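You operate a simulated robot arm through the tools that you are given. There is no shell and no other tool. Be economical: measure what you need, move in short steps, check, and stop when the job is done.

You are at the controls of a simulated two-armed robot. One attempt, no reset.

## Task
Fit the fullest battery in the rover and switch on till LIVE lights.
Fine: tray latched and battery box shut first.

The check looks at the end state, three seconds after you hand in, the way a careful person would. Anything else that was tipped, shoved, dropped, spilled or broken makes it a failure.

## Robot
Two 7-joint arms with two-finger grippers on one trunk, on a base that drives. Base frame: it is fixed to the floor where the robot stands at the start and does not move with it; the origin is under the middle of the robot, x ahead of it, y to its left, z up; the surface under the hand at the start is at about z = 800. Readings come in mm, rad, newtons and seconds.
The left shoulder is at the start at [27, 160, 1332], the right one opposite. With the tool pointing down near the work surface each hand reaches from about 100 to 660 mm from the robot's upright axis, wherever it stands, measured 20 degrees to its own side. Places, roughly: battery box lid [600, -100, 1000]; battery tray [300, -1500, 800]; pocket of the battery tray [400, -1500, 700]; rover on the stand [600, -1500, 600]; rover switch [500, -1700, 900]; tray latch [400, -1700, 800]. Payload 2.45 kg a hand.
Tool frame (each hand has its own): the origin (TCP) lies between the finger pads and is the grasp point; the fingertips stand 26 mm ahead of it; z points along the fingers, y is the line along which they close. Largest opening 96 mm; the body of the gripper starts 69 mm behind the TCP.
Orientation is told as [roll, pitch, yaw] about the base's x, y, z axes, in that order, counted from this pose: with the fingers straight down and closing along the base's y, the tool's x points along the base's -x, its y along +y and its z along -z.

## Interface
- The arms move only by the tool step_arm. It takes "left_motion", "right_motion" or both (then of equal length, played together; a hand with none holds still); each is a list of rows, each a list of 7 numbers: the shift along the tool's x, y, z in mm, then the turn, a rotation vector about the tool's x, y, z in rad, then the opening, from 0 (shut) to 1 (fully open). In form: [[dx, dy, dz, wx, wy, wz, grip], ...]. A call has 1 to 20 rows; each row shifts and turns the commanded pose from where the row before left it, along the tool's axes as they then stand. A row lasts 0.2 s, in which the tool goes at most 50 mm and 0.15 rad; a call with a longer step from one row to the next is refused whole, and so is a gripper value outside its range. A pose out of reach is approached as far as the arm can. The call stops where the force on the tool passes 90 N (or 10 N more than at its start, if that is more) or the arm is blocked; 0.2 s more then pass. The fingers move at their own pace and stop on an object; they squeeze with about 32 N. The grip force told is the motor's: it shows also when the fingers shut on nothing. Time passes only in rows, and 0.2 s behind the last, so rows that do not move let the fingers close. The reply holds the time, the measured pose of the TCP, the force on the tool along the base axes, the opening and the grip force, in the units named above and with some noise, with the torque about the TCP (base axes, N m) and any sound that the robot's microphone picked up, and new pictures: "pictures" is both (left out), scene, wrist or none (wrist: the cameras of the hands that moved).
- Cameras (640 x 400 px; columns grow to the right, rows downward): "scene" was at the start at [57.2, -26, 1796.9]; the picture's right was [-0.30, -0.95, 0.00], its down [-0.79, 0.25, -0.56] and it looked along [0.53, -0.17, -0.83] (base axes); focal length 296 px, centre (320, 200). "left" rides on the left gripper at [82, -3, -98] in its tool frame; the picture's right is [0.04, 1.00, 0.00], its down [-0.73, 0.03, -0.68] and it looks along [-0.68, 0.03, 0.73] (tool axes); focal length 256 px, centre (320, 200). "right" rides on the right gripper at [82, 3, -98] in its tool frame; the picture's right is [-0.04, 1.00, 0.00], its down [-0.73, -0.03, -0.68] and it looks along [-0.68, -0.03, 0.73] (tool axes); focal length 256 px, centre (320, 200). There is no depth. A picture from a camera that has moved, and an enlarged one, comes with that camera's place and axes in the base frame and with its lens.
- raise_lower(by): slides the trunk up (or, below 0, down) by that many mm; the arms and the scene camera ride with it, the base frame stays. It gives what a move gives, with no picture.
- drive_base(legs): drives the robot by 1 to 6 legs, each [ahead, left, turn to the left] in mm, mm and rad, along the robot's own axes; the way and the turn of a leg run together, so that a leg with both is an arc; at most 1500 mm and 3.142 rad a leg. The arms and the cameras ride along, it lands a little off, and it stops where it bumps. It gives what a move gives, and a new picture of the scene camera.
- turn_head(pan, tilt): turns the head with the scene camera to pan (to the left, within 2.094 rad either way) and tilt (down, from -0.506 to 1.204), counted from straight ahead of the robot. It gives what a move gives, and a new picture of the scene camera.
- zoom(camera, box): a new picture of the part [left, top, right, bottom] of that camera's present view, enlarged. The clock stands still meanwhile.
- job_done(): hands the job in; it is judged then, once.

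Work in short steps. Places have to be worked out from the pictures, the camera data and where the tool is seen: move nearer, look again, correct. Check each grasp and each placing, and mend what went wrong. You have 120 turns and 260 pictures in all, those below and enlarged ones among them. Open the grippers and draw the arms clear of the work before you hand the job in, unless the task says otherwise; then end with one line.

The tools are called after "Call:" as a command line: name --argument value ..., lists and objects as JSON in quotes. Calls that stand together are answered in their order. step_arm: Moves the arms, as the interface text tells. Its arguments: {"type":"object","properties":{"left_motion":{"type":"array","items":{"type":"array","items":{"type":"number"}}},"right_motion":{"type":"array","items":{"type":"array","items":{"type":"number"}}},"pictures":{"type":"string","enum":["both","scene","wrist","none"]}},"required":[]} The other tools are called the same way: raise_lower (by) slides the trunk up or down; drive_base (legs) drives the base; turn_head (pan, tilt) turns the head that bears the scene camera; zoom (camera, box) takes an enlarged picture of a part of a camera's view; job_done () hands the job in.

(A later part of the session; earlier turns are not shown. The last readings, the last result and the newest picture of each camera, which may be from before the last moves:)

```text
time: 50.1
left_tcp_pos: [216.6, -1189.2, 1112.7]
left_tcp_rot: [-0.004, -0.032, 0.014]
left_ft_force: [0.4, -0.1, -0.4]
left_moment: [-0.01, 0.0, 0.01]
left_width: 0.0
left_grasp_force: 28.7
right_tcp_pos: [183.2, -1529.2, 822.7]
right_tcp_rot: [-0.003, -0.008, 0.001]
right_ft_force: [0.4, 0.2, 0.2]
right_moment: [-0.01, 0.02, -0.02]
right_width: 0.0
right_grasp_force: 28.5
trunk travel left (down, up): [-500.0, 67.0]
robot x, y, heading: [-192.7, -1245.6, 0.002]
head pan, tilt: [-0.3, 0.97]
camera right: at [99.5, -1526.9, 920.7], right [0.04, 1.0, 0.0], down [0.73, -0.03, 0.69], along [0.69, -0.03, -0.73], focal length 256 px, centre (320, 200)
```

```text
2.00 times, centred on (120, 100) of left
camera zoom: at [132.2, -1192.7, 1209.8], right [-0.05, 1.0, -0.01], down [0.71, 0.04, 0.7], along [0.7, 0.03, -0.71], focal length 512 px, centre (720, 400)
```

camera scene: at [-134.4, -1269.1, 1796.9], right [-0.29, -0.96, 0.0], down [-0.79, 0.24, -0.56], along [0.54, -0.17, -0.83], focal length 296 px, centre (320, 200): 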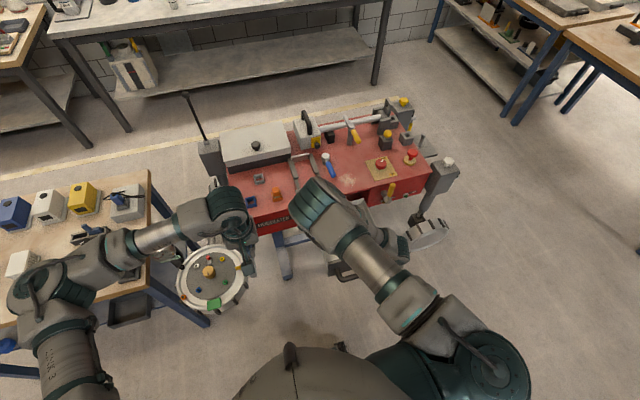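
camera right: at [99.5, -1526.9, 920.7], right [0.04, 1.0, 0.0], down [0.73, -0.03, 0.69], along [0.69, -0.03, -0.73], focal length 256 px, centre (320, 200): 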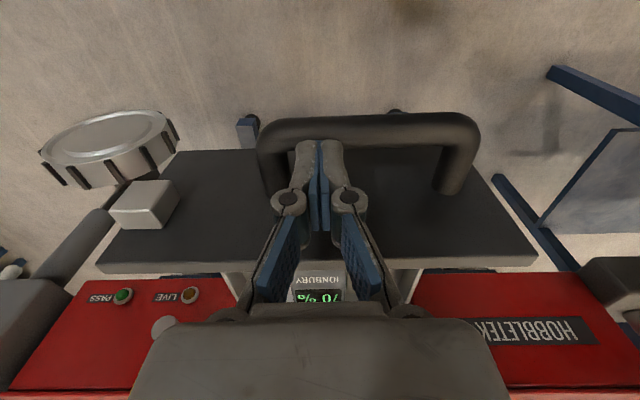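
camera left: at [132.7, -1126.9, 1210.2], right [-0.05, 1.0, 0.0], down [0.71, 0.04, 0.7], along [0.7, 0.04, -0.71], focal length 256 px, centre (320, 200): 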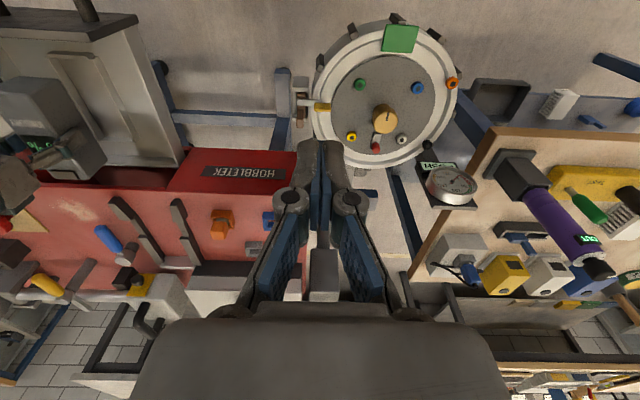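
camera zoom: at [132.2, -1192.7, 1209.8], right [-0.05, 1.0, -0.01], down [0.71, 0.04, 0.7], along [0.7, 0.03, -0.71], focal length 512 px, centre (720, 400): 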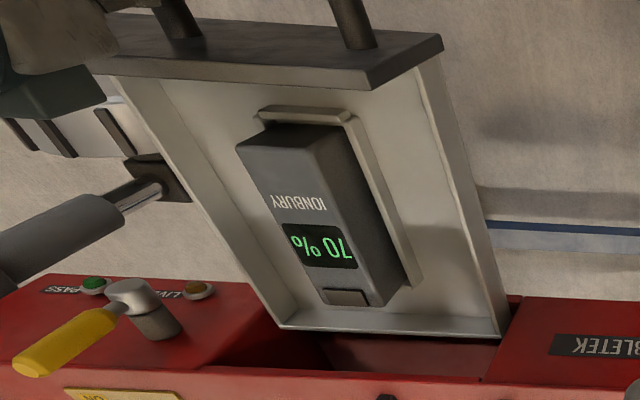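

Fingers are above the handle bar, centred on the panel. Pushing forward.

Call:
step_arm --right_motion '[[-20, 0, 0, 0, 0, 0, 0], [-20, 0, 0, 0, 0, 0, 0], [-20, 0, 0, 0, 0, 0, 0], [-20, 0, 0, 0, 0, 0, 0], [0, 0, 0, 0, 0, 0, 0]]' --pictures "wrist"

Call:
zoom --camera "left" --box '[0, 0, 240, 200]'

```text
time: 51.3
left_tcp_pos: [217.7, -1189.0, 1112.2]
left_tcp_rot: [-0.003, -0.032, 0.014]
left_ft_force: [-0.3, -0.1, -0.4]
left_moment: [-0.03, -0.02, -0.02]
left_width: 0.0
left_grasp_force: 28.3
right_tcp_pos: [261.7, -1528.2, 824.6]
right_tcp_rot: [-0.005, -0.01, 0.0]
right_ft_force: [-0.2, -0.4, 0.1]
right_moment: [0.01, 0.01, 0.0]
right_width: 0.3
right_grasp_force: 28.7
trunk travel left (down, up): [-500.0, 67.0]
robot x, y, heading: [-193.9, -1244.0, -0.003]
head pan, tilt: [-0.3, 0.97]
camera right: at [178.8, -1526.5, 922.0], right [0.04, 1.0, 0.0], down [0.73, -0.03, 0.69], along [0.69, -0.03, -0.73], focal length 256 px, centre (320, 200)
```

right: 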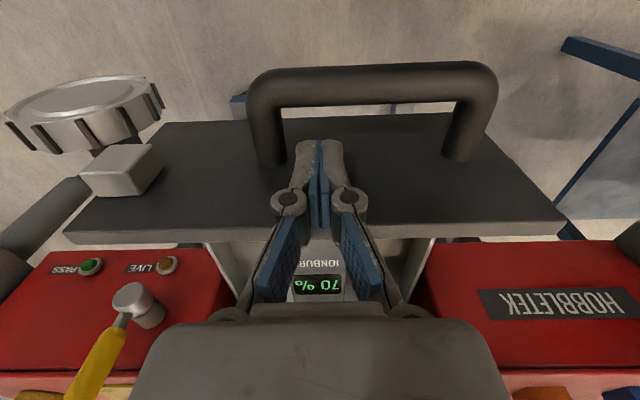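

```text
2.00 times, centred on (120, 100) of left
camera zoom: at [132.0, -1192.9, 1209.9], right [-0.05, 1.0, -0.01], down [0.71, 0.04, 0.7], along [0.7, 0.03, -0.71], focal length 512 px, centre (720, 400)
```

zoom: 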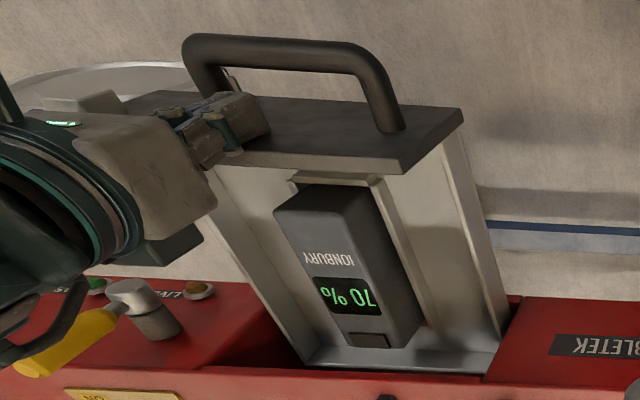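

Tray slides freely. Continue pushing in.

Call:
step_arm --right_motion '[[-20, 0, 0, 0, 0, 0, 0], [-20, 0, 0, 0, 0, 0, 0], [-20, 0, 0, 0, 0, 0, 0], [-20, 0, 0, 0, 0, 0, 0], [-20, 0, 0, 0, 0, 0, 0], [0, 0, 0, 0, 0, 0, 0]]' --pictures "wrist"

Call:
zoom --camera "left" --box '[0, 0, 240, 200]'

```text
time: 52.7
left_tcp_pos: [217.7, -1190.5, 1112.6]
left_tcp_rot: [-0.001, -0.033, 0.014]
left_ft_force: [0.1, -0.5, 0.4]
left_moment: [-0.01, -0.02, 0.01]
left_width: 0.0
left_grasp_force: 28.4
right_tcp_pos: [362.9, -1527.3, 824.1]
right_tcp_rot: [-0.005, -0.011, -0.001]
right_ft_force: [-0.3, 0.3, -0.8]
right_moment: [-0.02, 0.0, 0.0]
right_width: 0.2
right_grasp_force: 28.4
trunk travel left (down, up): [-500.0, 67.0]
robot x, y, heading: [-191.3, -1244.0, -0.001]
head pan, tilt: [-0.3, 0.97]
camera right: at [278.9, -1524.3, 921.8], right [0.04, 1.0, 0.0], down [0.73, -0.03, 0.69], along [0.69, -0.03, -0.73], focal length 256 px, centre (320, 200)
```

right: 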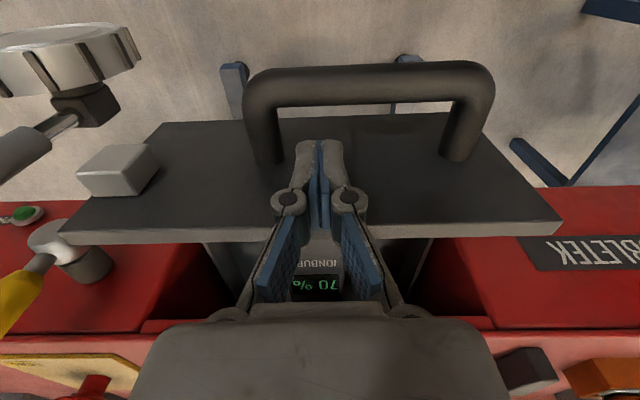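

```text
2.00 times, centred on (120, 100) of left
camera zoom: at [131.9, -1193.0, 1209.9], right [-0.05, 1.0, -0.01], down [0.71, 0.04, 0.7], along [0.7, 0.03, -0.71], focal length 512 px, centre (720, 400)
```

zoom: 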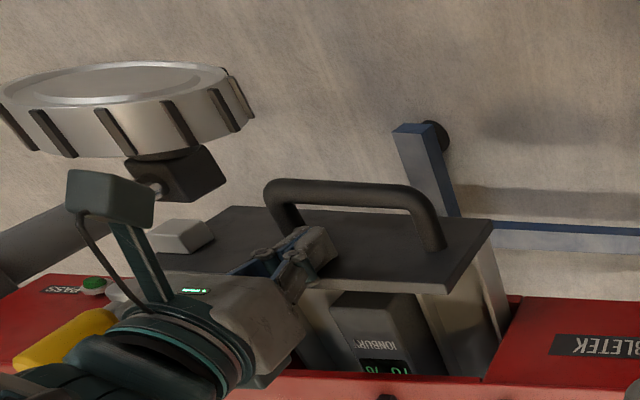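

Continue carefully to the stop.

Call:
step_arm --right_motion '[[-15, 0, 0, 0, 0, 0, 0], [-15, 0, 0, 0, 0, 0, 0], [-15, 0, 0, 0, 0, 0, 0], [-10, 0, 0, 0, 0, 0, 0], [0, 0, 0, 0, 0, 0, 0]]' --pictures "wrist"

Call:
zoom --camera "left" --box '[0, 60, 240, 240]'

```text
time: 53.9
left_tcp_pos: [217.1, -1188.7, 1113.4]
left_tcp_rot: [-0.003, -0.033, 0.014]
left_ft_force: [0.6, 0.0, -0.8]
left_moment: [0.05, 0.01, 0.0]
left_width: 0.2
left_grasp_force: 28.5
right_tcp_pos: [418.8, -1527.6, 822.0]
right_tcp_rot: [-0.006, -0.008, 0.001]
right_ft_force: [0.2, -0.3, 0.0]
right_moment: [-0.01, -0.01, 0.01]
right_width: 0.0
right_grasp_force: 28.9
trunk travel left (down, up): [-500.0, 67.0]
robot x, y, heading: [-191.5, -1248.7, -0.0]
head pan, tilt: [-0.3, 0.97]
camera right: at [335.4, -1525.3, 919.8], right [0.04, 1.0, 0.0], down [0.73, -0.03, 0.69], along [0.69, -0.03, -0.73], focal length 256 px, centre (320, 200)
```

right: 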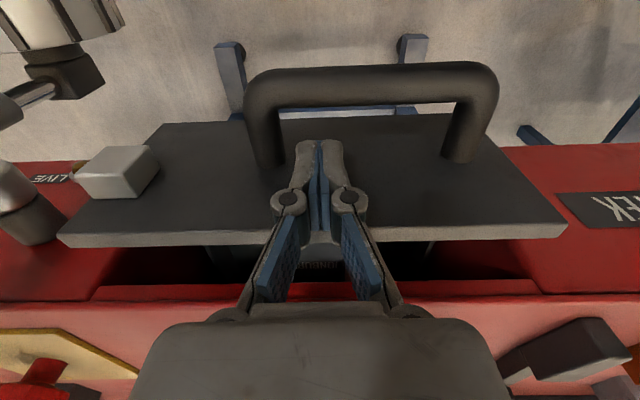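

```text
2.22 times, centred on (120, 150) of left
camera zoom: at [132.1, -1193.5, 1209.9], right [-0.05, 1.0, 0.0], down [0.71, 0.04, 0.7], along [0.7, 0.03, -0.71], focal length 569 px, centre (764, 311)
```

zoom: 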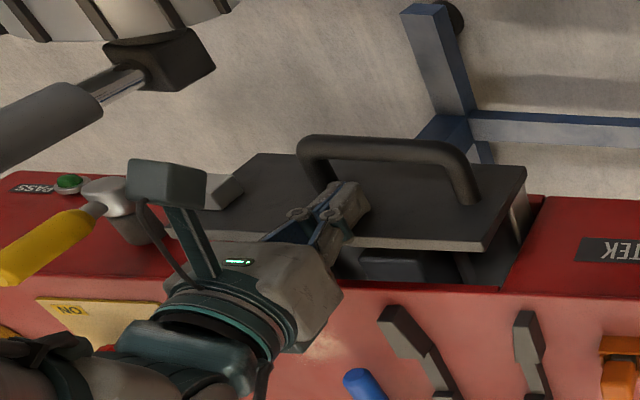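

Call:
step_arm --right_motion '[[-10, 0, 0, 0, 0, 0, 0], [-10, 0, 0, 0, 0, 0, 0], [-10, 0, 0, 0, 0, 0, 0], [-10, 0, 0, 0, 0, 0, 0], [0, 0, 0, 0, 0, 0, 0]]' --pictures "wrist"

Call:
zoom --camera "left" --box '[0, 60, 240, 240]'

```text
time: 55.1
left_tcp_pos: [217.7, -1187.9, 1114.3]
left_tcp_rot: [-0.001, -0.031, 0.014]
left_ft_force: [-0.9, -0.4, -0.2]
left_moment: [0.0, 0.01, 0.02]
left_width: 0.0
left_grasp_force: 28.6
right_tcp_pos: [426.3, -1526.1, 825.9]
right_tcp_rot: [-0.006, -0.008, 0.0]
right_ft_force: [-1.2, 0.6, -0.9]
right_moment: [-0.02, 0.04, 0.0]
right_width: 6.1
right_grasp_force: 28.2
right hand out of reach, approached as far as the arm can: row 1, 2, 3, 4
trunk travel left (down, up): [-500.0, 67.0]
robot x, y, heading: [-186.2, -1243.0, -0.001]
head pan, tilt: [-0.3, 0.97]
camera right: at [342.4, -1523.4, 923.8], right [0.04, 1.0, 0.0], down [0.73, -0.03, 0.69], along [0.69, -0.03, -0.73], focal length 256 px, centre (320, 200)
```

right: 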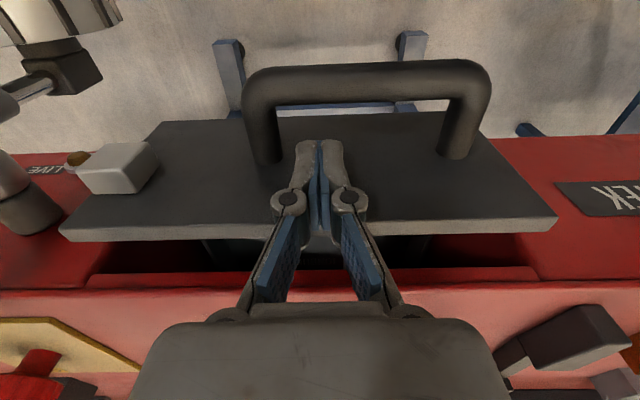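

```text
2.22 times, centred on (120, 150) of left
camera zoom: at [132.0, -1193.5, 1209.9], right [-0.05, 1.0, 0.0], down [0.71, 0.04, 0.7], along [0.7, 0.03, -0.71], focal length 569 px, centre (764, 311)
```

zoom: 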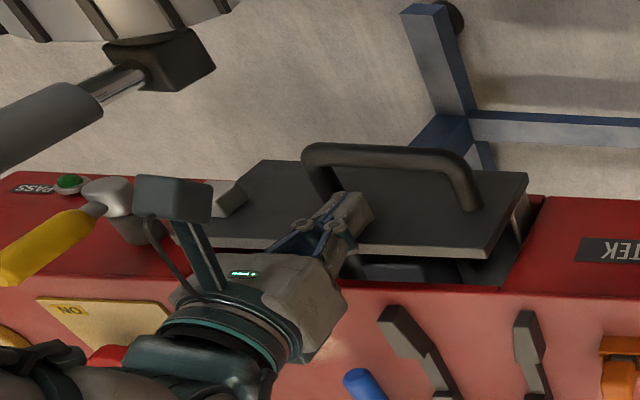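

Arm at its reach limit. Drawing the hand back 110 mm, then driving forward 100 mm.

Call:
step_arm --right_motion '[[40, 0, 0, 0, 0, 0, 0], [40, 0, 0, 0, 0, 0, 0], [40, 0, 0, 0, 0, 0, 0], [0, 0, 0, 0, 0, 0, 0]]' --pictures "none"

Call:
drive_base --legs '[[100, 0, 0]]'

```text
time: 56.1
left_tcp_pos: [218.1, -1191.0, 1112.9]
left_tcp_rot: [-0.002, -0.032, 0.015]
left_ft_force: [0.8, -0.1, 0.2]
left_moment: [0.02, 0.0, 0.0]
left_width: 0.0
left_grasp_force: 28.5
right_tcp_pos: [302.3, -1526.8, 828.1]
right_tcp_rot: [-0.004, -0.011, 0.001]
right_ft_force: [-0.8, -0.3, 0.5]
right_moment: [0.02, -0.02, 0.03]
right_width: 0.0
right_grasp_force: 28.1
trunk travel left (down, up): [-500.0, 67.0]
robot x, y, heading: [-190.5, -1246.1, 0.001]
head pan, tilt: [-0.3, 0.97]
```

```text
time: 57.3
left_tcp_pos: [314.4, -1190.4, 1114.1]
left_tcp_rot: [-0.001, -0.035, 0.013]
left_ft_force: [-0.5, -0.6, 0.1]
left_moment: [-0.01, -0.01, 0.01]
left_width: 0.3
left_grasp_force: 28.4
right_tcp_pos: [399.4, -1527.1, 830.5]
right_tcp_rot: [-0.005, -0.011, -0.001]
right_ft_force: [-0.3, -1.4, -0.4]
right_moment: [0.01, -0.03, 0.0]
right_width: 0.1
right_grasp_force: 28.6
trunk travel left (down, up): [-500.0, 67.0]
robot x, y, heading: [-91.5, -1246.4, 0.002]
head pan, tilt: [-0.3, 0.97]
camera scene: at [-41.7, -1271.0, 1797.2], right [-0.3, -0.96, 0.0], down [-0.79, 0.24, -0.56], along [0.54, -0.17, -0.83], focal length 296 px, centre (320, 200)
```

scene: 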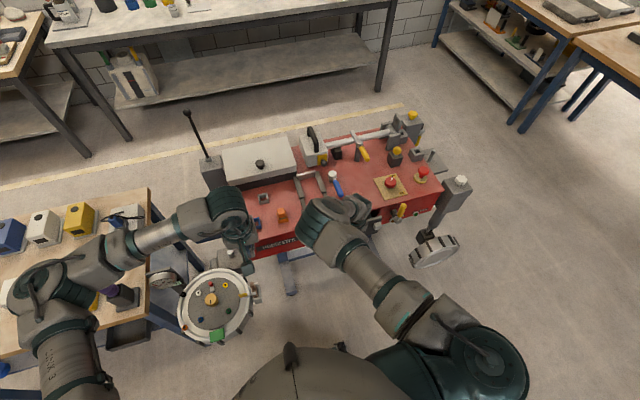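

Pushing on.

Call:
step_arm --right_motion '[[-15, 0, 6, 0, 0, 0, 0], [-15, 0, 0, 0, 0, 0, 0], [-15, 0, 0, 0, 0, 0, 0], [-15, 0, 0, 0, 0, 0, 0], [-10, 0, 0, 0, 0, 0, 0], [0, 0, 0, 0, 0, 0, 0]]' --pictures "wrist"

Call:
zoom --camera "left" --box '[0, 0, 240, 180]'

```text
time: 58.7
left_tcp_pos: [303.8, -1186.8, 1118.0]
left_tcp_rot: [-0.004, -0.044, 0.013]
left_ft_force: [0.4, -0.1, -0.8]
left_moment: [-0.01, -0.01, 0.0]
left_width: 0.0
left_grasp_force: 28.6
right_tcp_pos: [451.6, -1527.7, 822.0]
right_tcp_rot: [-0.001, 0.011, -0.008]
right_ft_force: [-84.7, 1.5, 1.2]
right_moment: [0.1, -1.5, 0.11]
right_width: 6.2
right_grasp_force: 28.3
trunk travel left (down, up): [-500.0, 67.0]
robot x, y, heading: [-91.2, -1241.8, 0.004]
head pan, tilt: [-0.3, 0.97]
camera right: at [369.9, -1524.6, 921.3], right [0.05, 1.0, 0.0], down [0.74, -0.03, 0.67], along [0.67, -0.03, -0.74], focal length 256 px, centre (320, 200)
```

right: 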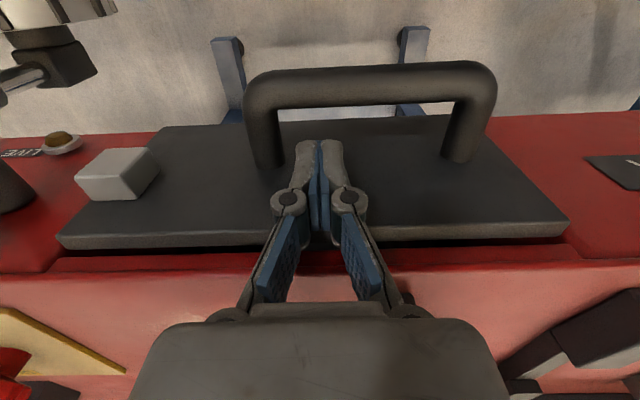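

```text
2.22 times, centred on (120, 90) of left
camera zoom: at [218.1, -1191.7, 1213.3], right [-0.05, 1.0, -0.01], down [0.7, 0.04, 0.71], along [0.71, 0.03, -0.7], focal length 569 px, centre (764, 444)
```

zoom: 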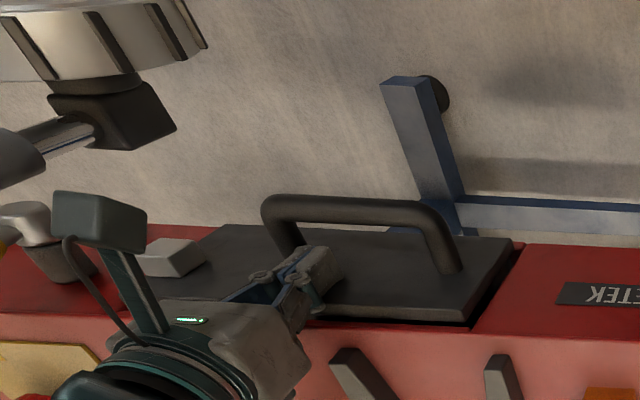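

85 N: a hard stop. Backing off and inspecting whether the panel is flush.

Call:
step_arm --right_motion '[[30, 0, 0, 0, 0, 0, 0], [40, 0, 0, 0, 0, 0, 0], [40, 0, 0, 0, 0, 0, 0], [0, -30, 0, 0, 0, 0, 0], [0, -40, 0, 0, 0, 0, 0], [0, -40, 0, 0, 0, 0, 0], [0, 0, 0, 0, 0, 0, 0]]' --pictures "wrist"

Call:
zoom --camera "left" --box '[0, 30, 240, 180]'

Call:
zoom --camera "right" --box '[200, 100, 640, 320]'

```text
time: 60.3
left_tcp_pos: [314.4, -1188.4, 1112.8]
left_tcp_rot: [-0.003, -0.035, 0.013]
left_ft_force: [0.2, 0.0, 0.0]
left_moment: [-0.01, 0.02, -0.02]
left_width: 0.2
left_grasp_force: 29.0
right_tcp_pos: [360.4, -1637.5, 825.3]
right_tcp_rot: [-0.006, -0.011, -0.001]
right_ft_force: [-0.3, 1.0, 0.0]
right_moment: [-0.02, 0.0, 0.02]
right_width: 0.1
right_grasp_force: 28.3
trunk travel left (down, up): [-500.0, 67.0]
robot x, y, heading: [-89.3, -1244.0, -0.0]
head pan, tilt: [-0.3, 0.97]
camera right: at [277.8, -1632.5, 922.1], right [0.04, 1.0, 0.0], down [0.73, -0.03, 0.69], along [0.69, -0.03, -0.73], focal length 256 px, centre (320, 200)
```

right: 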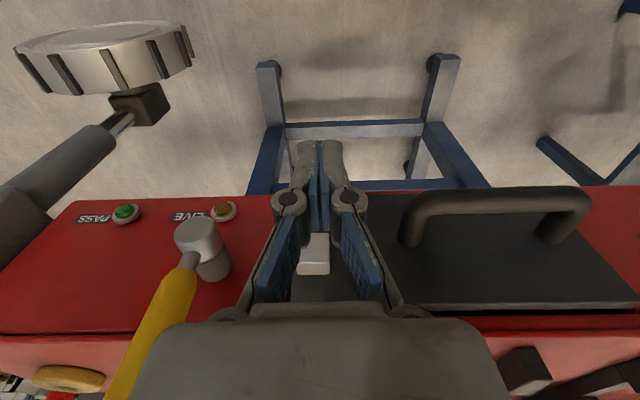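

```text
2.67 times, centred on (120, 105) of left
camera zoom: at [229.1, -1193.1, 1210.6], right [-0.05, 1.0, 0.0], down [0.71, 0.04, 0.7], along [0.7, 0.03, -0.71], focal length 683 px, centre (853, 453)
```

zoom: 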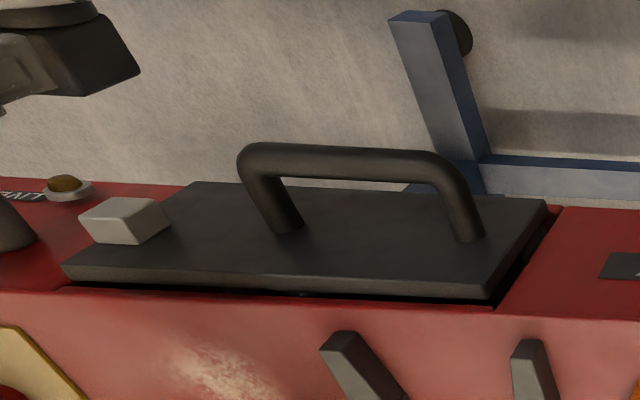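

```text
1.45 times, centred on (420, 210) of right
camera zoom: at [277.8, -1632.5, 922.1], right [0.04, 1.0, 0.0], down [0.73, -0.03, 0.69], along [0.69, -0.03, -0.73], focal length 372 px, centre (174, 186)
```

zoom: 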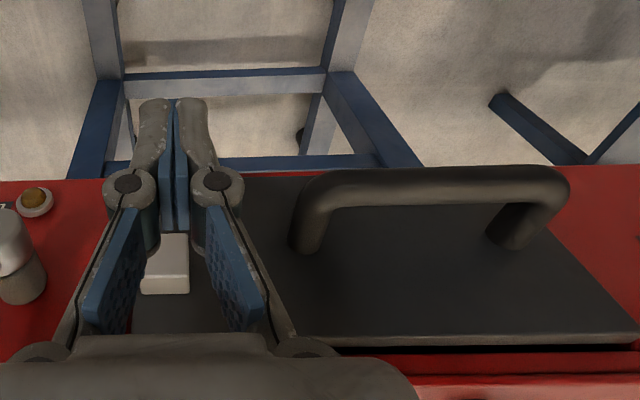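

Tray is in. Now inspecting the latch lever and switch closely.

Call:
zoom --camera "right" --box '[60, 180, 340, 400]'

Call:
zoom --camera "scene" --box '[340, 150, 450, 250]'

```text
1.82 times, centred on (200, 290) of right
camera zoom: at [277.8, -1632.5, 922.1], right [0.04, 1.0, 0.0], down [0.73, -0.03, 0.69], along [0.69, -0.03, -0.73], focal length 465 px, centre (538, 36)
```

zoom: 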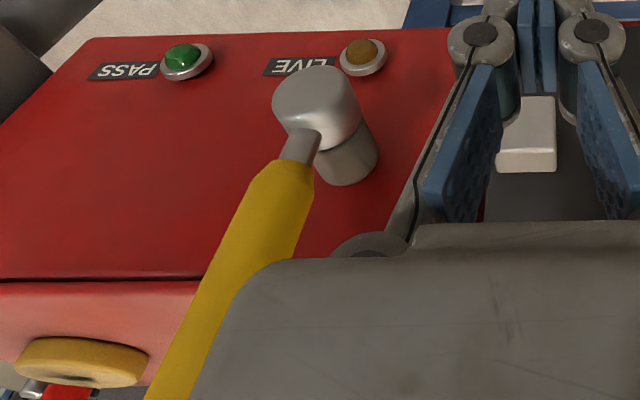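

```text
4.00 times, centred on (395, 200) of scene
camera zoom: at [-34.8, -1271.9, 1796.9], right [-0.3, -0.96, 0.0], down [-0.79, 0.24, -0.56], along [0.54, -0.17, -0.83], focal length 1184 px, centre (20, 200)
```

zoom: 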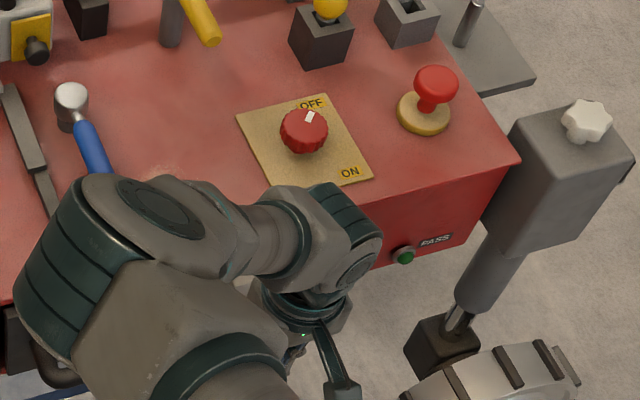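

Switch pointer is at OFF (far-right), ON at near-right → 90° clockwise. Latch hub ≈ [417,-1725,812], handle upright; block on the tray at y≈-1642, so the handle must be swung toward +y to horizontal. Raising the hand and shifting base 200 mm right.

Call:
step_arm --right_motion '[[0, 0, -40, 0, 0, 0, 0], [0, 0, -45, 0, 0, 0, 0], [0, 0, -45, 0, 0, 0, 0], [0, 0, 0, 0, 0, 0, 0]]' --pictures "none"

Call:
drive_base --legs '[[0, -200, 0]]'

Call:
zoom --camera "right" --box '[0, 0, 640, 400]'

```text
time: 61.3
left_tcp_pos: [313.6, -1189.2, 1114.3]
left_tcp_rot: [-0.003, -0.036, 0.012]
left_ft_force: [-0.4, -0.2, 0.0]
left_moment: [0.03, 0.01, -0.01]
left_width: 0.0
left_grasp_force: 28.0
right_tcp_pos: [357.4, -1636.5, 954.2]
right_tcp_rot: [-0.004, -0.011, 0.002]
right_ft_force: [0.2, -0.5, 0.2]
right_moment: [0.03, 0.03, 0.04]
right_width: 0.0
right_grasp_force: 28.8
trunk travel left (down, up): [-500.0, 67.0]
robot x, y, heading: [-93.9, -1245.4, -0.005]
head pan, tilt: [-0.3, 0.97]
```

```text
time: 62.9
left_tcp_pos: [315.0, -1373.1, 1113.4]
left_tcp_rot: [-0.017, -0.035, 0.019]
left_ft_force: [0.8, 0.1, -0.2]
left_moment: [0.02, -0.01, -0.01]
left_width: 0.0
left_grasp_force: 28.5
right_tcp_pos: [359.9, -1823.1, 958.0]
right_tcp_rot: [-0.016, -0.011, 0.005]
right_ft_force: [1.6, 0.3, 0.2]
right_moment: [-0.04, 0.03, 0.01]
right_width: 0.1
right_grasp_force: 28.7
trunk travel left (down, up): [-500.0, 67.0]
robot x, y, heading: [-92.9, -1444.5, 0.005]
head pan, tilt: [-0.3, 0.97]
camera scene: at [-34.1, -1436.7, 1797.0], right [-0.29, -0.96, 0.02], down [-0.79, 0.23, -0.57], along [0.54, -0.18, -0.82], focal length 296 px, centre (320, 200)
```

scene: 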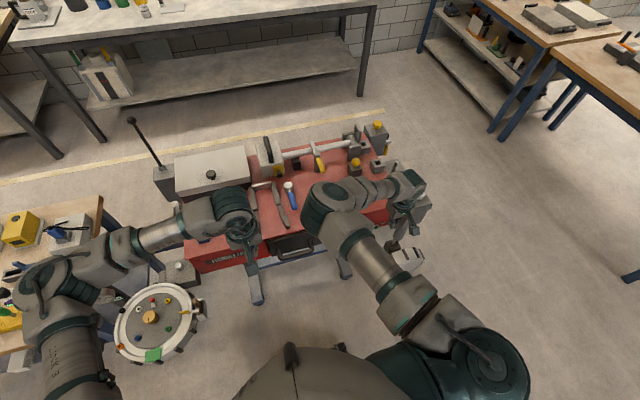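

```text
1.00 times, centred on (320, 200) of right (not enlarged: the box is as wide or as high as the picture)
camera zoom: at [277.5, -1819.0, 1055.2], right [0.04, 1.0, -0.02], down [0.73, -0.01, 0.69], along [0.69, -0.04, -0.73], focal length 256 px, centre (320, 200)
```

zoom: 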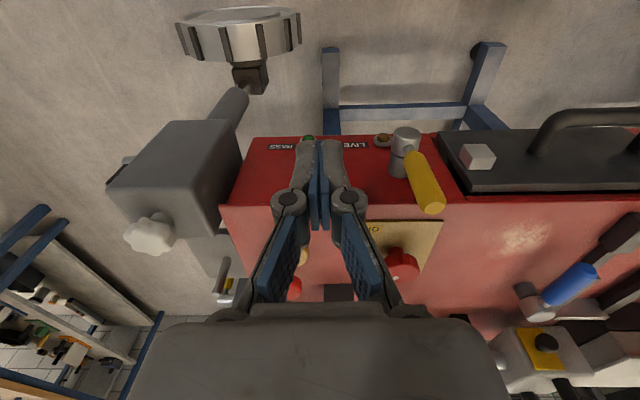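

Handle tip ≈ [428,-1732,900]. Moving closed fingers to its -y side at [425,-1785,890].

Call:
step_arm --right_motion '[[-32, 19, 0, 0, 0, 0, 0], [-33, 19, 20, 0, 0, 0, 0], [0, 0, 45, 0, 0, 0, 0], [0, 0, 0, 0, 0, 0, 0]]' --pictures "wrist"

Call:
zoom --camera "left" --box '[0, 50, 240, 230]'

```text
time: 63.9
left_tcp_pos: [309.8, -1393.6, 1116.8]
left_tcp_rot: [0.002, -0.037, 0.014]
left_ft_force: [-0.3, -0.9, 0.3]
left_moment: [0.01, 0.01, 0.0]
left_width: 0.0
left_grasp_force: 28.2
right_tcp_pos: [424.0, -1800.4, 888.6]
right_tcp_rot: [0.001, -0.016, 0.005]
right_ft_force: [-1.0, -0.5, 0.5]
right_moment: [0.0, -0.03, 0.02]
right_width: 0.0
right_grasp_force: 28.5
trunk travel left (down, up): [-500.0, 67.0]
robot x, y, heading: [-93.4, -1441.9, 0.002]
head pan, tilt: [-0.3, 0.97]
camera right: at [340.9, -1798.4, 986.1], right [0.04, 1.0, 0.0], down [0.72, -0.03, 0.69], along [0.69, -0.02, -0.72], focal length 256 px, centre (320, 200)
```

right: 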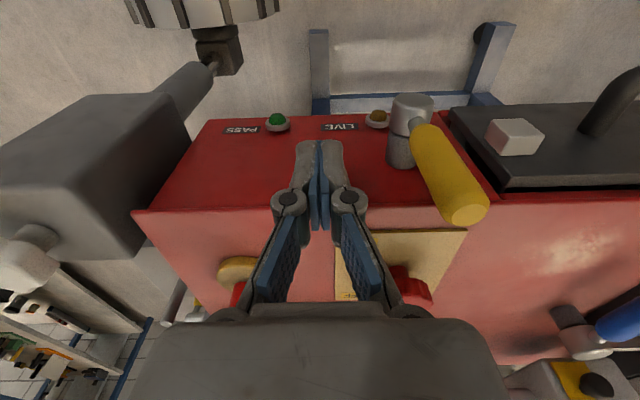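

```text
2.22 times, centred on (120, 140) of left
camera zoom: at [224.6, -1398.9, 1212.2], right [-0.06, 1.0, 0.0], down [0.71, 0.04, 0.71], along [0.71, 0.04, -0.71], focal length 569 px, centre (764, 333)
```

zoom: 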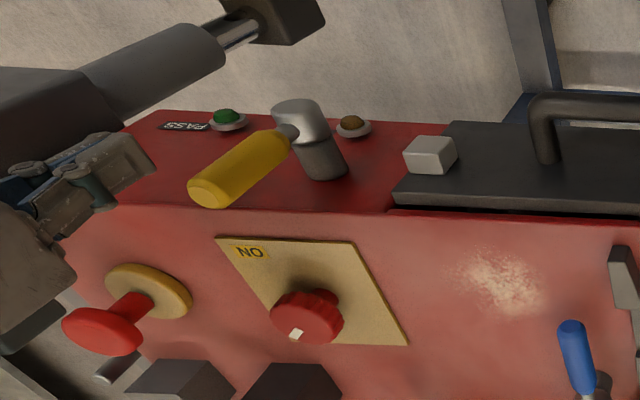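

Handle tip [432,-1731,903], hub z≈797. Pushing handle toward +y along an arc, first part.

Call:
step_arm --right_motion '[[-8, 25, 0, 0, 0, 0, 0], [0, 20, -3, 0, 0, 0, 0], [0, 20, -2, 0, 0, 0, 0], [0, 20, 0, 0, 0, 0, 0], [0, 0, 0, 0, 0, 0, 0]]' --pictures "wrist"

Call:
zoom --camera "left" --box '[0, 50, 240, 230]'

```text
time: 65.1
left_tcp_pos: [311.3, -1415.7, 1117.5]
left_tcp_rot: [0.02, -0.038, 0.014]
left_ft_force: [-0.3, -0.9, -0.5]
left_moment: [0.05, 0.03, 0.0]
left_width: 0.0
left_grasp_force: 28.4
right_tcp_pos: [432.7, -1733.6, 888.9]
right_tcp_rot: [0.018, -0.014, 0.003]
right_ft_force: [-0.7, -0.6, -0.4]
right_moment: [0.08, -0.02, 0.04]
right_width: 0.0
right_grasp_force: 28.6
trunk travel left (down, up): [-500.0, 67.0]
robot x, y, heading: [-90.8, -1446.2, 0.006]
head pan, tilt: [-0.3, 0.97]
camera right: at [348.0, -1733.4, 985.8], right [0.04, 1.0, 0.02], down [0.72, -0.04, 0.69], along [0.69, -0.01, -0.72], focal length 256 px, centre (320, 200)
```

right: 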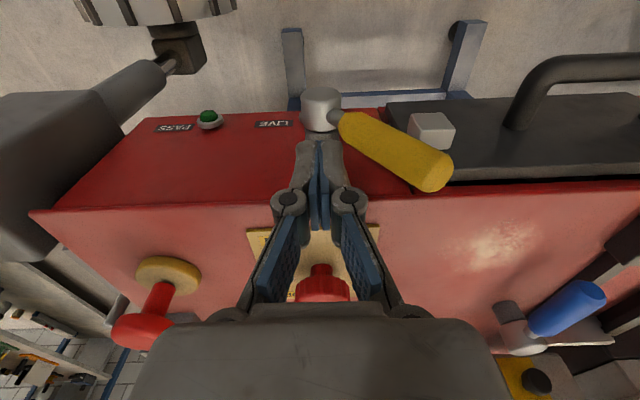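

```text
2.22 times, centred on (120, 140) of left
camera zoom: at [225.2, -1422.5, 1212.9], right [-0.06, 1.0, 0.02], down [0.71, 0.03, 0.71], along [0.71, 0.05, -0.71], focal length 569 px, centre (764, 333)
```

zoom: 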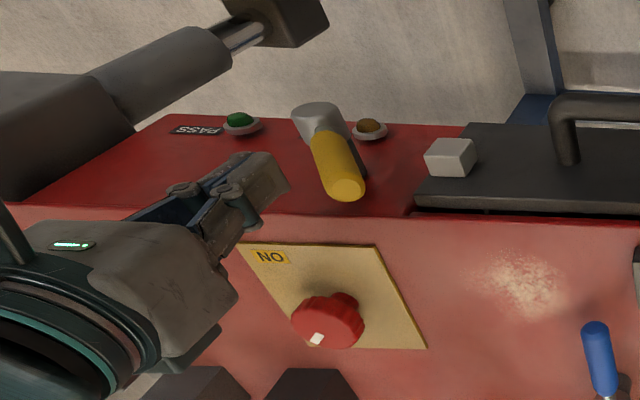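

Handle swings freely. Continue the arc down.

Call:
step_arm --right_motion '[[0, 20, 0, 0, 0, 0, 0], [0, 18, 8, 0, 0, 0, 0], [0, 14, 14, 0, 0, 0, 0], [0, 8, 16, 0, 0, 0, 0], [0, 0, 0, 0, 0, 0, 0]]' --pictures "wrist"

Call:
zoom --camera "left" --box '[0, 50, 240, 230]'

```text
time: 66.3
left_tcp_pos: [310.5, -1388.6, 1116.0]
left_tcp_rot: [0.003, -0.037, 0.018]
left_ft_force: [-0.1, 0.6, -0.4]
left_moment: [-0.06, -0.01, 0.0]
left_width: 0.1
left_grasp_force: 28.6
right_tcp_pos: [431.5, -1651.6, 856.3]
right_tcp_rot: [-0.001, -0.017, 0.006]
right_ft_force: [0.1, 0.4, 0.5]
right_moment: [-0.02, 0.0, 0.03]
right_width: 0.0
right_grasp_force: 28.0
trunk travel left (down, up): [-500.0, 67.0]
robot x, y, heading: [-92.9, -1438.0, 0.006]
head pan, tilt: [-0.3, 0.97]
camera right: at [347.1, -1648.6, 953.6], right [0.03, 1.0, 0.0], down [0.72, -0.02, 0.69], along [0.69, -0.02, -0.72], focal length 256 px, centre (320, 200)
```

right: 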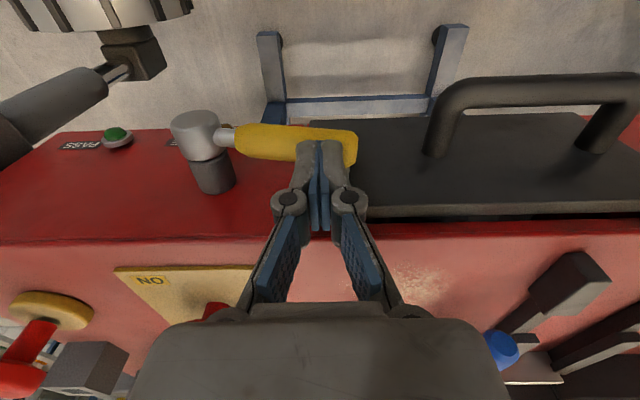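

```text
2.22 times, centred on (120, 140) of left
camera zoom: at [224.5, -1394.0, 1212.3], right [-0.06, 1.0, 0.0], down [0.71, 0.04, 0.71], along [0.71, 0.04, -0.71], focal length 569 px, centre (764, 333)
```

zoom: 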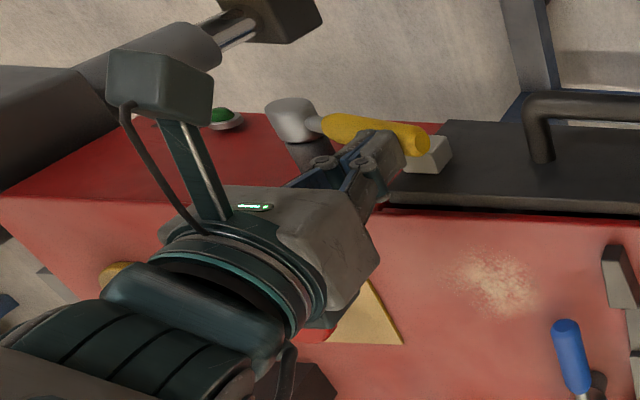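

Nearly horizontal, covering the block. Pressing down gently to find the stop.

Call:
step_arm --right_motion '[[0, 0, 8, 0, 0, 0, 0], [0, 0, 8, 0, 0, 0, 0], [0, 0, 8, 0, 0, 0, 0], [0, 0, 0, 0, 0, 0, 0]]' --pictures "wrist"

Call:
zoom --camera "left" --box '[0, 50, 240, 230]'

```text
time: 67.3
left_tcp_pos: [309.6, -1385.5, 1116.0]
left_tcp_rot: [0.0, -0.039, 0.019]
left_ft_force: [0.7, 0.7, 0.6]
left_moment: [-0.03, 0.02, 0.04]
left_width: 0.0
left_grasp_force: 28.4
right_tcp_pos: [431.8, -1654.3, 834.5]
right_tcp_rot: [-0.012, -0.02, 0.004]
right_ft_force: [-1.4, -17.8, 39.7]
right_moment: [-0.83, -0.13, 0.0]
right_width: 5.8
right_grasp_force: 28.8
trunk travel left (down, up): [-500.0, 67.0]
robot x, y, heading: [-96.0, -1443.7, 0.003]
head pan, tilt: [-0.3, 0.97]
camera right: at [347.5, -1651.2, 931.5], right [0.04, 1.0, -0.01], down [0.72, -0.02, 0.69], along [0.69, -0.03, -0.72], focal length 256 px, centre (320, 200)
```

right: 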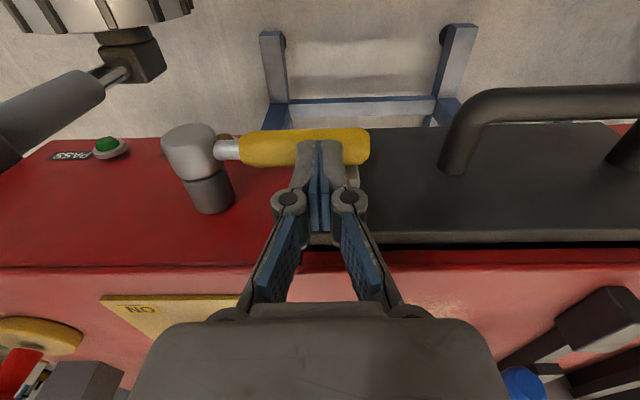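

```text
2.22 times, centred on (120, 140) of left
camera zoom: at [224.4, -1391.1, 1212.4], right [-0.06, 1.0, 0.0], down [0.71, 0.04, 0.71], along [0.71, 0.04, -0.71], focal length 569 px, centre (764, 333)
```

zoom: 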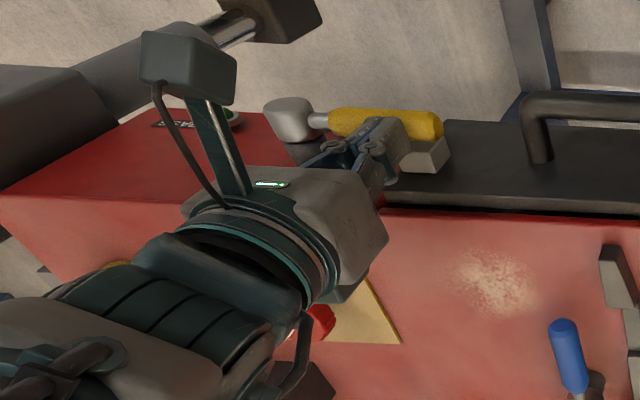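

Hard stop at horizontal, in front of the block. Lifting away and going over to look at the switch.

Call:
step_arm --right_motion '[[0, 0, -20, 0, 0, 0, 0], [0, 0, -40, 0, 0, 0, 0], [0, 0, -45, 0, 0, 0, 0], [0, 0, -45, 0, 0, 0, 0], [20, -40, 0, 0, 0, 0, 0], [20, -40, 0, 0, 0, 0, 0.7], [0, 0, 0, 0, 0, 0, 0.7]]' --pictures "both"

Call:
zoom --camera "left" --box '[0, 50, 240, 230]'

```text
time: 68.9
left_tcp_pos: [311.5, -1400.5, 1116.2]
left_tcp_rot: [0.01, -0.04, 0.017]
left_ft_force: [-0.5, 0.3, 0.5]
left_moment: [0.07, -0.02, -0.03]
left_width: 0.2
left_grasp_force: 28.3
right_tcp_pos: [410.3, -1763.4, 971.8]
right_tcp_rot: [0.008, -0.013, 0.005]
right_ft_force: [-0.5, -0.6, 0.2]
right_moment: [0.04, -0.03, 0.01]
right_width: 67.2
right_grasp_force: 0.1
right hand out of reach, approached as far as the arm can: row 2, 3, 4
trunk travel left (down, up): [-500.0, 67.0]
robot x, y, heading: [-90.3, -1447.7, -0.003]
head pan, tilt: [-0.3, 0.97]
camera scene: at [-34.5, -1479.7, 1796.8], right [-0.29, -0.96, 0.0], down [-0.79, 0.24, -0.56], along [0.54, -0.16, -0.83], focal length 296 px, centre (320, 200)
camera right: at [326.8, -1762.6, 1069.3], right [0.04, 1.0, 0.01], down [0.72, -0.03, 0.69], along [0.69, -0.02, -0.72], focal length 256 px, centre (320, 200)
```

scene: 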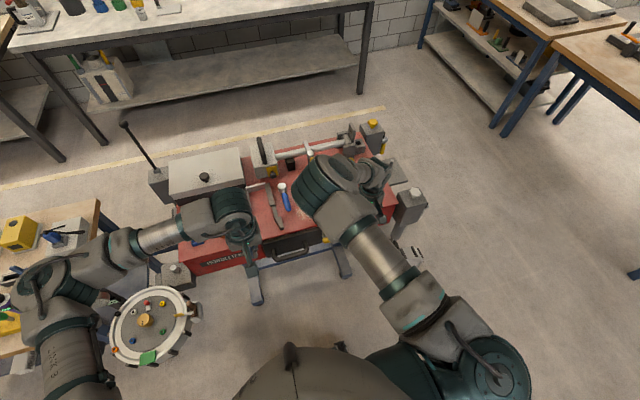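
right: 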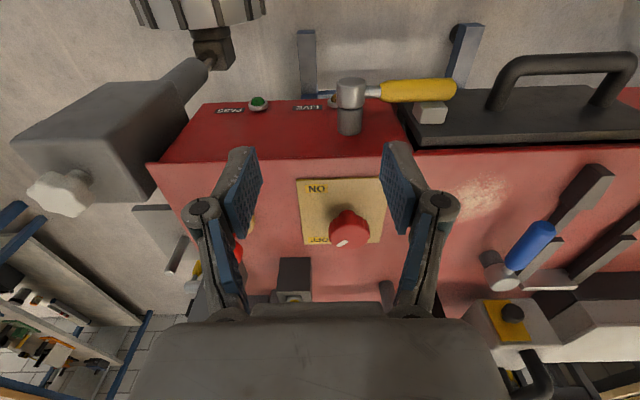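

```text
2.22 times, centred on (120, 140) of left
camera zoom: at [225.1, -1406.1, 1212.5], right [-0.06, 1.0, 0.01], down [0.71, 0.03, 0.71], along [0.71, 0.04, -0.71], focal length 569 px, centre (764, 333)
```

zoom: 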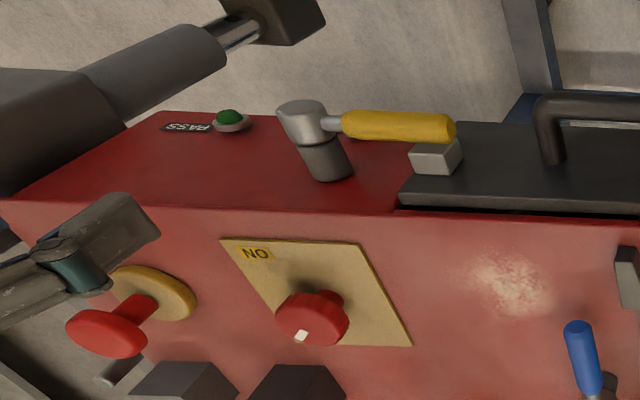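

Latch stays closed. Zooming on the knob.

Call:
zoom --camera "right" --box '[260, 150, 420, 270]'

Call:
zoom --camera "left" --box '[60, 130, 200, 230]'

```text
3.33 times, centred on (340, 210) of right
camera zoom: at [326.8, -1762.6, 1069.3], right [0.04, 1.0, 0.01], down [0.72, -0.03, 0.69], along [0.69, -0.02, -0.72], focal length 853 px, centre (253, 167)
```

zoom: 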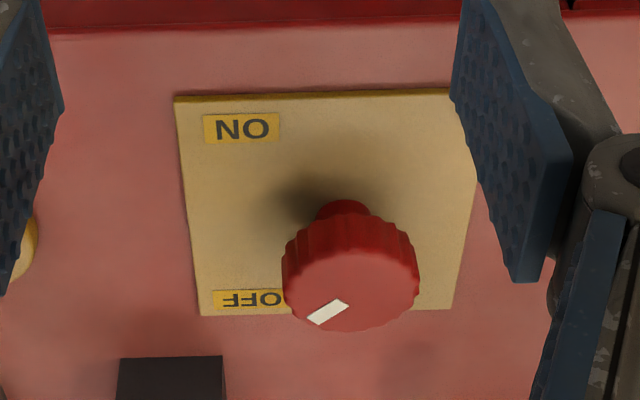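

```text
4.00 times, centred on (130, 180) of left
camera zoom: at [225.1, -1406.1, 1212.5], right [-0.06, 1.0, 0.01], down [0.71, 0.03, 0.71], along [0.71, 0.04, -0.71], focal length 1024 px, centre (1080, 280)
```

zoom: 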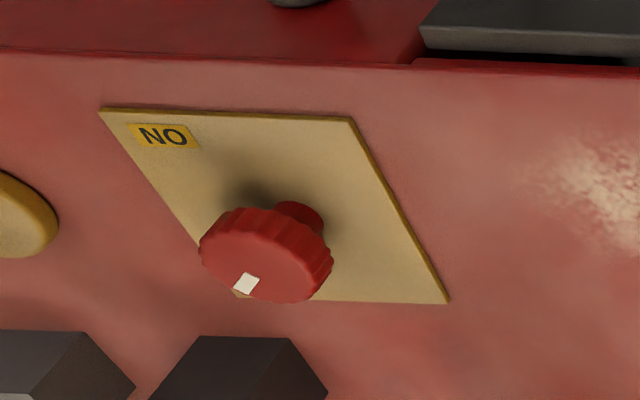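

Knob top centre ≈ [552,-1737,894], ⌀45. Driving forward 75 mm for reach.

Call:
drive_base --legs '[[75, 0, 0]]'

Call:
step_arm --right_motion '[[-10, 5, 0, 0, 0, -0.14, 0.75], [-12, 7, 0, 0, 0, -0.14, 0.75], [-12, 7, 0, 0, 0, -0.14, 0.75], [-12, 7, 0, 0, 0, -0.14, 0.75], [0, 0, 0, 0, 0, -0.14, 0.75], [0, 0, 0, 0, 0, 0, 0.75]]' --pictures "both"

```text
time: 69.9
left_tcp_pos: [380.4, -1397.1, 1118.0]
left_tcp_rot: [0.005, -0.047, 0.016]
left_ft_force: [-1.0, 0.2, -0.4]
left_moment: [-0.01, -0.02, 0.0]
left_width: 0.0
left_grasp_force: 28.5
right_tcp_pos: [480.3, -1759.6, 976.7]
right_tcp_rot: [0.007, -0.02, 0.004]
right_ft_force: [-0.6, 0.4, 0.7]
right_moment: [-0.02, 0.02, 0.02]
right_width: 67.2
right_grasp_force: 0.1
trunk travel left (down, up): [-500.0, 67.0]
robot x, y, heading: [-17.1, -1443.3, 0.007]
head pan, tilt: [-0.3, 0.97]
camera scene: at [28.8, -1475.6, 1797.3], right [-0.29, -0.96, 0.0], down [-0.79, 0.24, -0.57], along [0.54, -0.16, -0.82], focal length 296 px, centre (320, 200)
```

scene: 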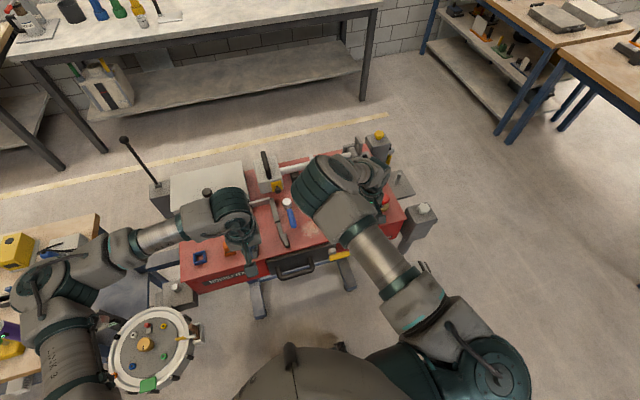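

```text
time: 71.3
left_tcp_pos: [384.4, -1389.3, 1116.6]
left_tcp_rot: [0.001, -0.038, 0.015]
left_ft_force: [1.1, -0.2, -0.8]
left_moment: [-0.01, 0.0, -0.01]
left_width: 0.1
left_grasp_force: 28.5
right_tcp_pos: [523.3, -1718.3, 977.2]
right_tcp_rot: [-0.012, -0.014, 0.705]
right_ft_force: [-0.1, -0.1, 0.1]
right_moment: [-0.01, 0.0, -0.01]
right_width: 72.1
right_grasp_force: 0.2
trunk travel left (down, up): [-500.0, 67.0]
robot x, y, heading: [-20.0, -1446.1, 0.002]
head pan, tilt: [-0.3, 0.97]
camera scene: at [40.9, -1463.8, 1797.0], right [-0.29, -0.96, 0.0], down [-0.79, 0.24, -0.56], along [0.54, -0.17, -0.83], focal length 296 px, centre (320, 200)
camera right: at [455.9, -1769.8, 1073.9], right [-0.62, 0.79, -0.01], down [0.57, 0.45, 0.69], along [0.55, 0.42, -0.73], focal length 256 px, centre (320, 200)
```

scene: 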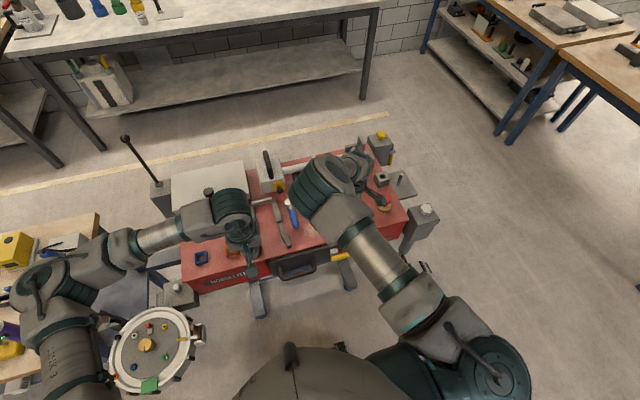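
right: 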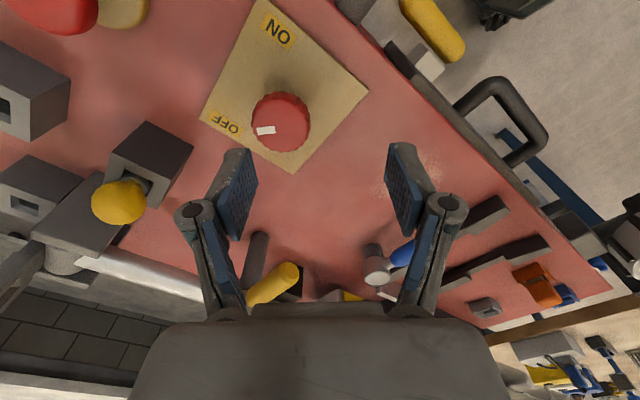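

Knob confirmed at ≈ [549,-1738]. Aligning above it and lowering to z≈930.

Call:
step_arm --right_motion '[[-4, -17, 0, 0, 0, 0, 0.75], [-3.6, -16, 15, 0, 0, 0, 0.75], [0, 0, 30, 0, 0, 0, 0.75], [0, 0, 0, 0, 0, 0, 0.75]]' --pictures "wrist"

Call:
zoom --camera "left" --box '[0, 50, 320, 290]'

```text
time: 72.3
left_tcp_pos: [383.8, -1392.1, 1116.7]
left_tcp_rot: [0.001, -0.043, 0.014]
left_ft_force: [0.4, 0.8, 0.6]
left_moment: [0.02, -0.01, 0.02]
left_width: 0.0
left_grasp_force: 28.7
right_tcp_pos: [549.7, -1739.7, 930.4]
right_tcp_rot: [-0.01, -0.015, 0.705]
right_ft_force: [-0.1, -0.5, -0.5]
right_moment: [0.0, -0.01, 0.01]
right_width: 72.0
right_grasp_force: 0.1
trunk travel left (down, up): [-500.0, 67.0]
robot x, y, heading: [-16.9, -1444.3, 0.002]
head pan, tilt: [-0.3, 0.97]
camera right: at [483.7, -1791.1, 1027.7], right [-0.62, 0.79, -0.01], down [0.57, 0.45, 0.69], along [0.55, 0.42, -0.72], focal length 256 px, centre (320, 200)
```

right: 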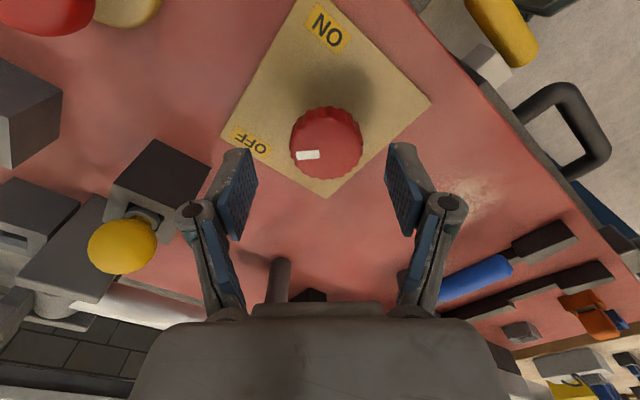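

```text
1.67 times, centred on (160, 170) of left
camera zoom: at [297.7, -1396.4, 1213.4], right [-0.05, 1.0, 0.0], down [0.7, 0.04, 0.71], along [0.71, 0.04, -0.71], focal length 427 px, centre (587, 250)
```

zoom: 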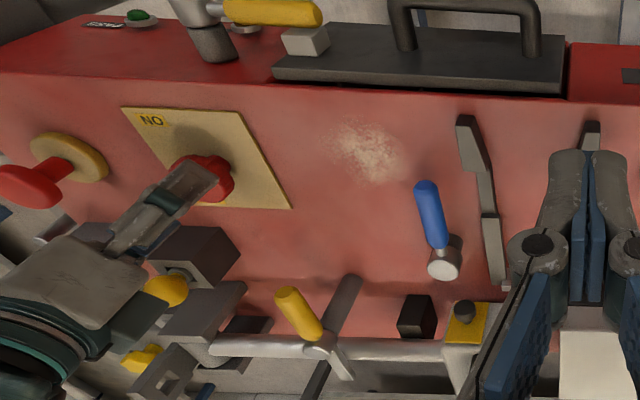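

Well centred; descending 31 mm and closing on the knob.

Call:
step_arm --right_motion '[[2, 2, 15, 0, 0, 0, 0.75], [0, 0, 16, 0, 0, 0, 0.75], [0, 0, 0, 0, 0, 0, 0.3], [0, 0, 0, 0, 0, 0, 0.3], [0, 0, 0, 0, 0, 0, 0.3]]' --pictures "wrist"

```text
time: 73.5
left_tcp_pos: [384.7, -1390.4, 1116.6]
left_tcp_rot: [0.0, -0.042, 0.016]
left_ft_force: [0.3, -0.5, 0.4]
left_moment: [-0.01, 0.03, -0.01]
left_width: 0.1
left_grasp_force: 28.7
right_tcp_pos: [547.1, -1738.4, 899.0]
right_tcp_rot: [-0.009, -0.013, 0.705]
right_ft_force: [-7.8, 6.9, -5.6]
right_moment: [0.49, -0.43, -0.01]
right_width: 42.7
right_grasp_force: 45.1
trunk travel left (down, up): [-500.0, 67.0]
robot x, y, heading: [-16.7, -1445.4, 0.004]
head pan, tilt: [-0.3, 0.97]
camera right: at [479.8, -1790.3, 996.3], right [-0.62, 0.79, -0.01], down [0.57, 0.45, 0.69], along [0.55, 0.42, -0.73], focal length 256 px, centre (320, 200)
```

right: 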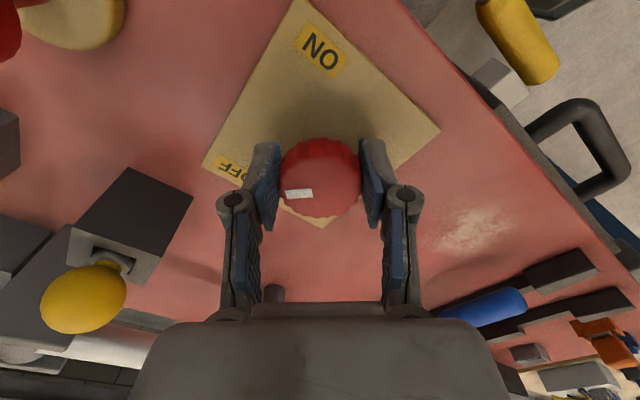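

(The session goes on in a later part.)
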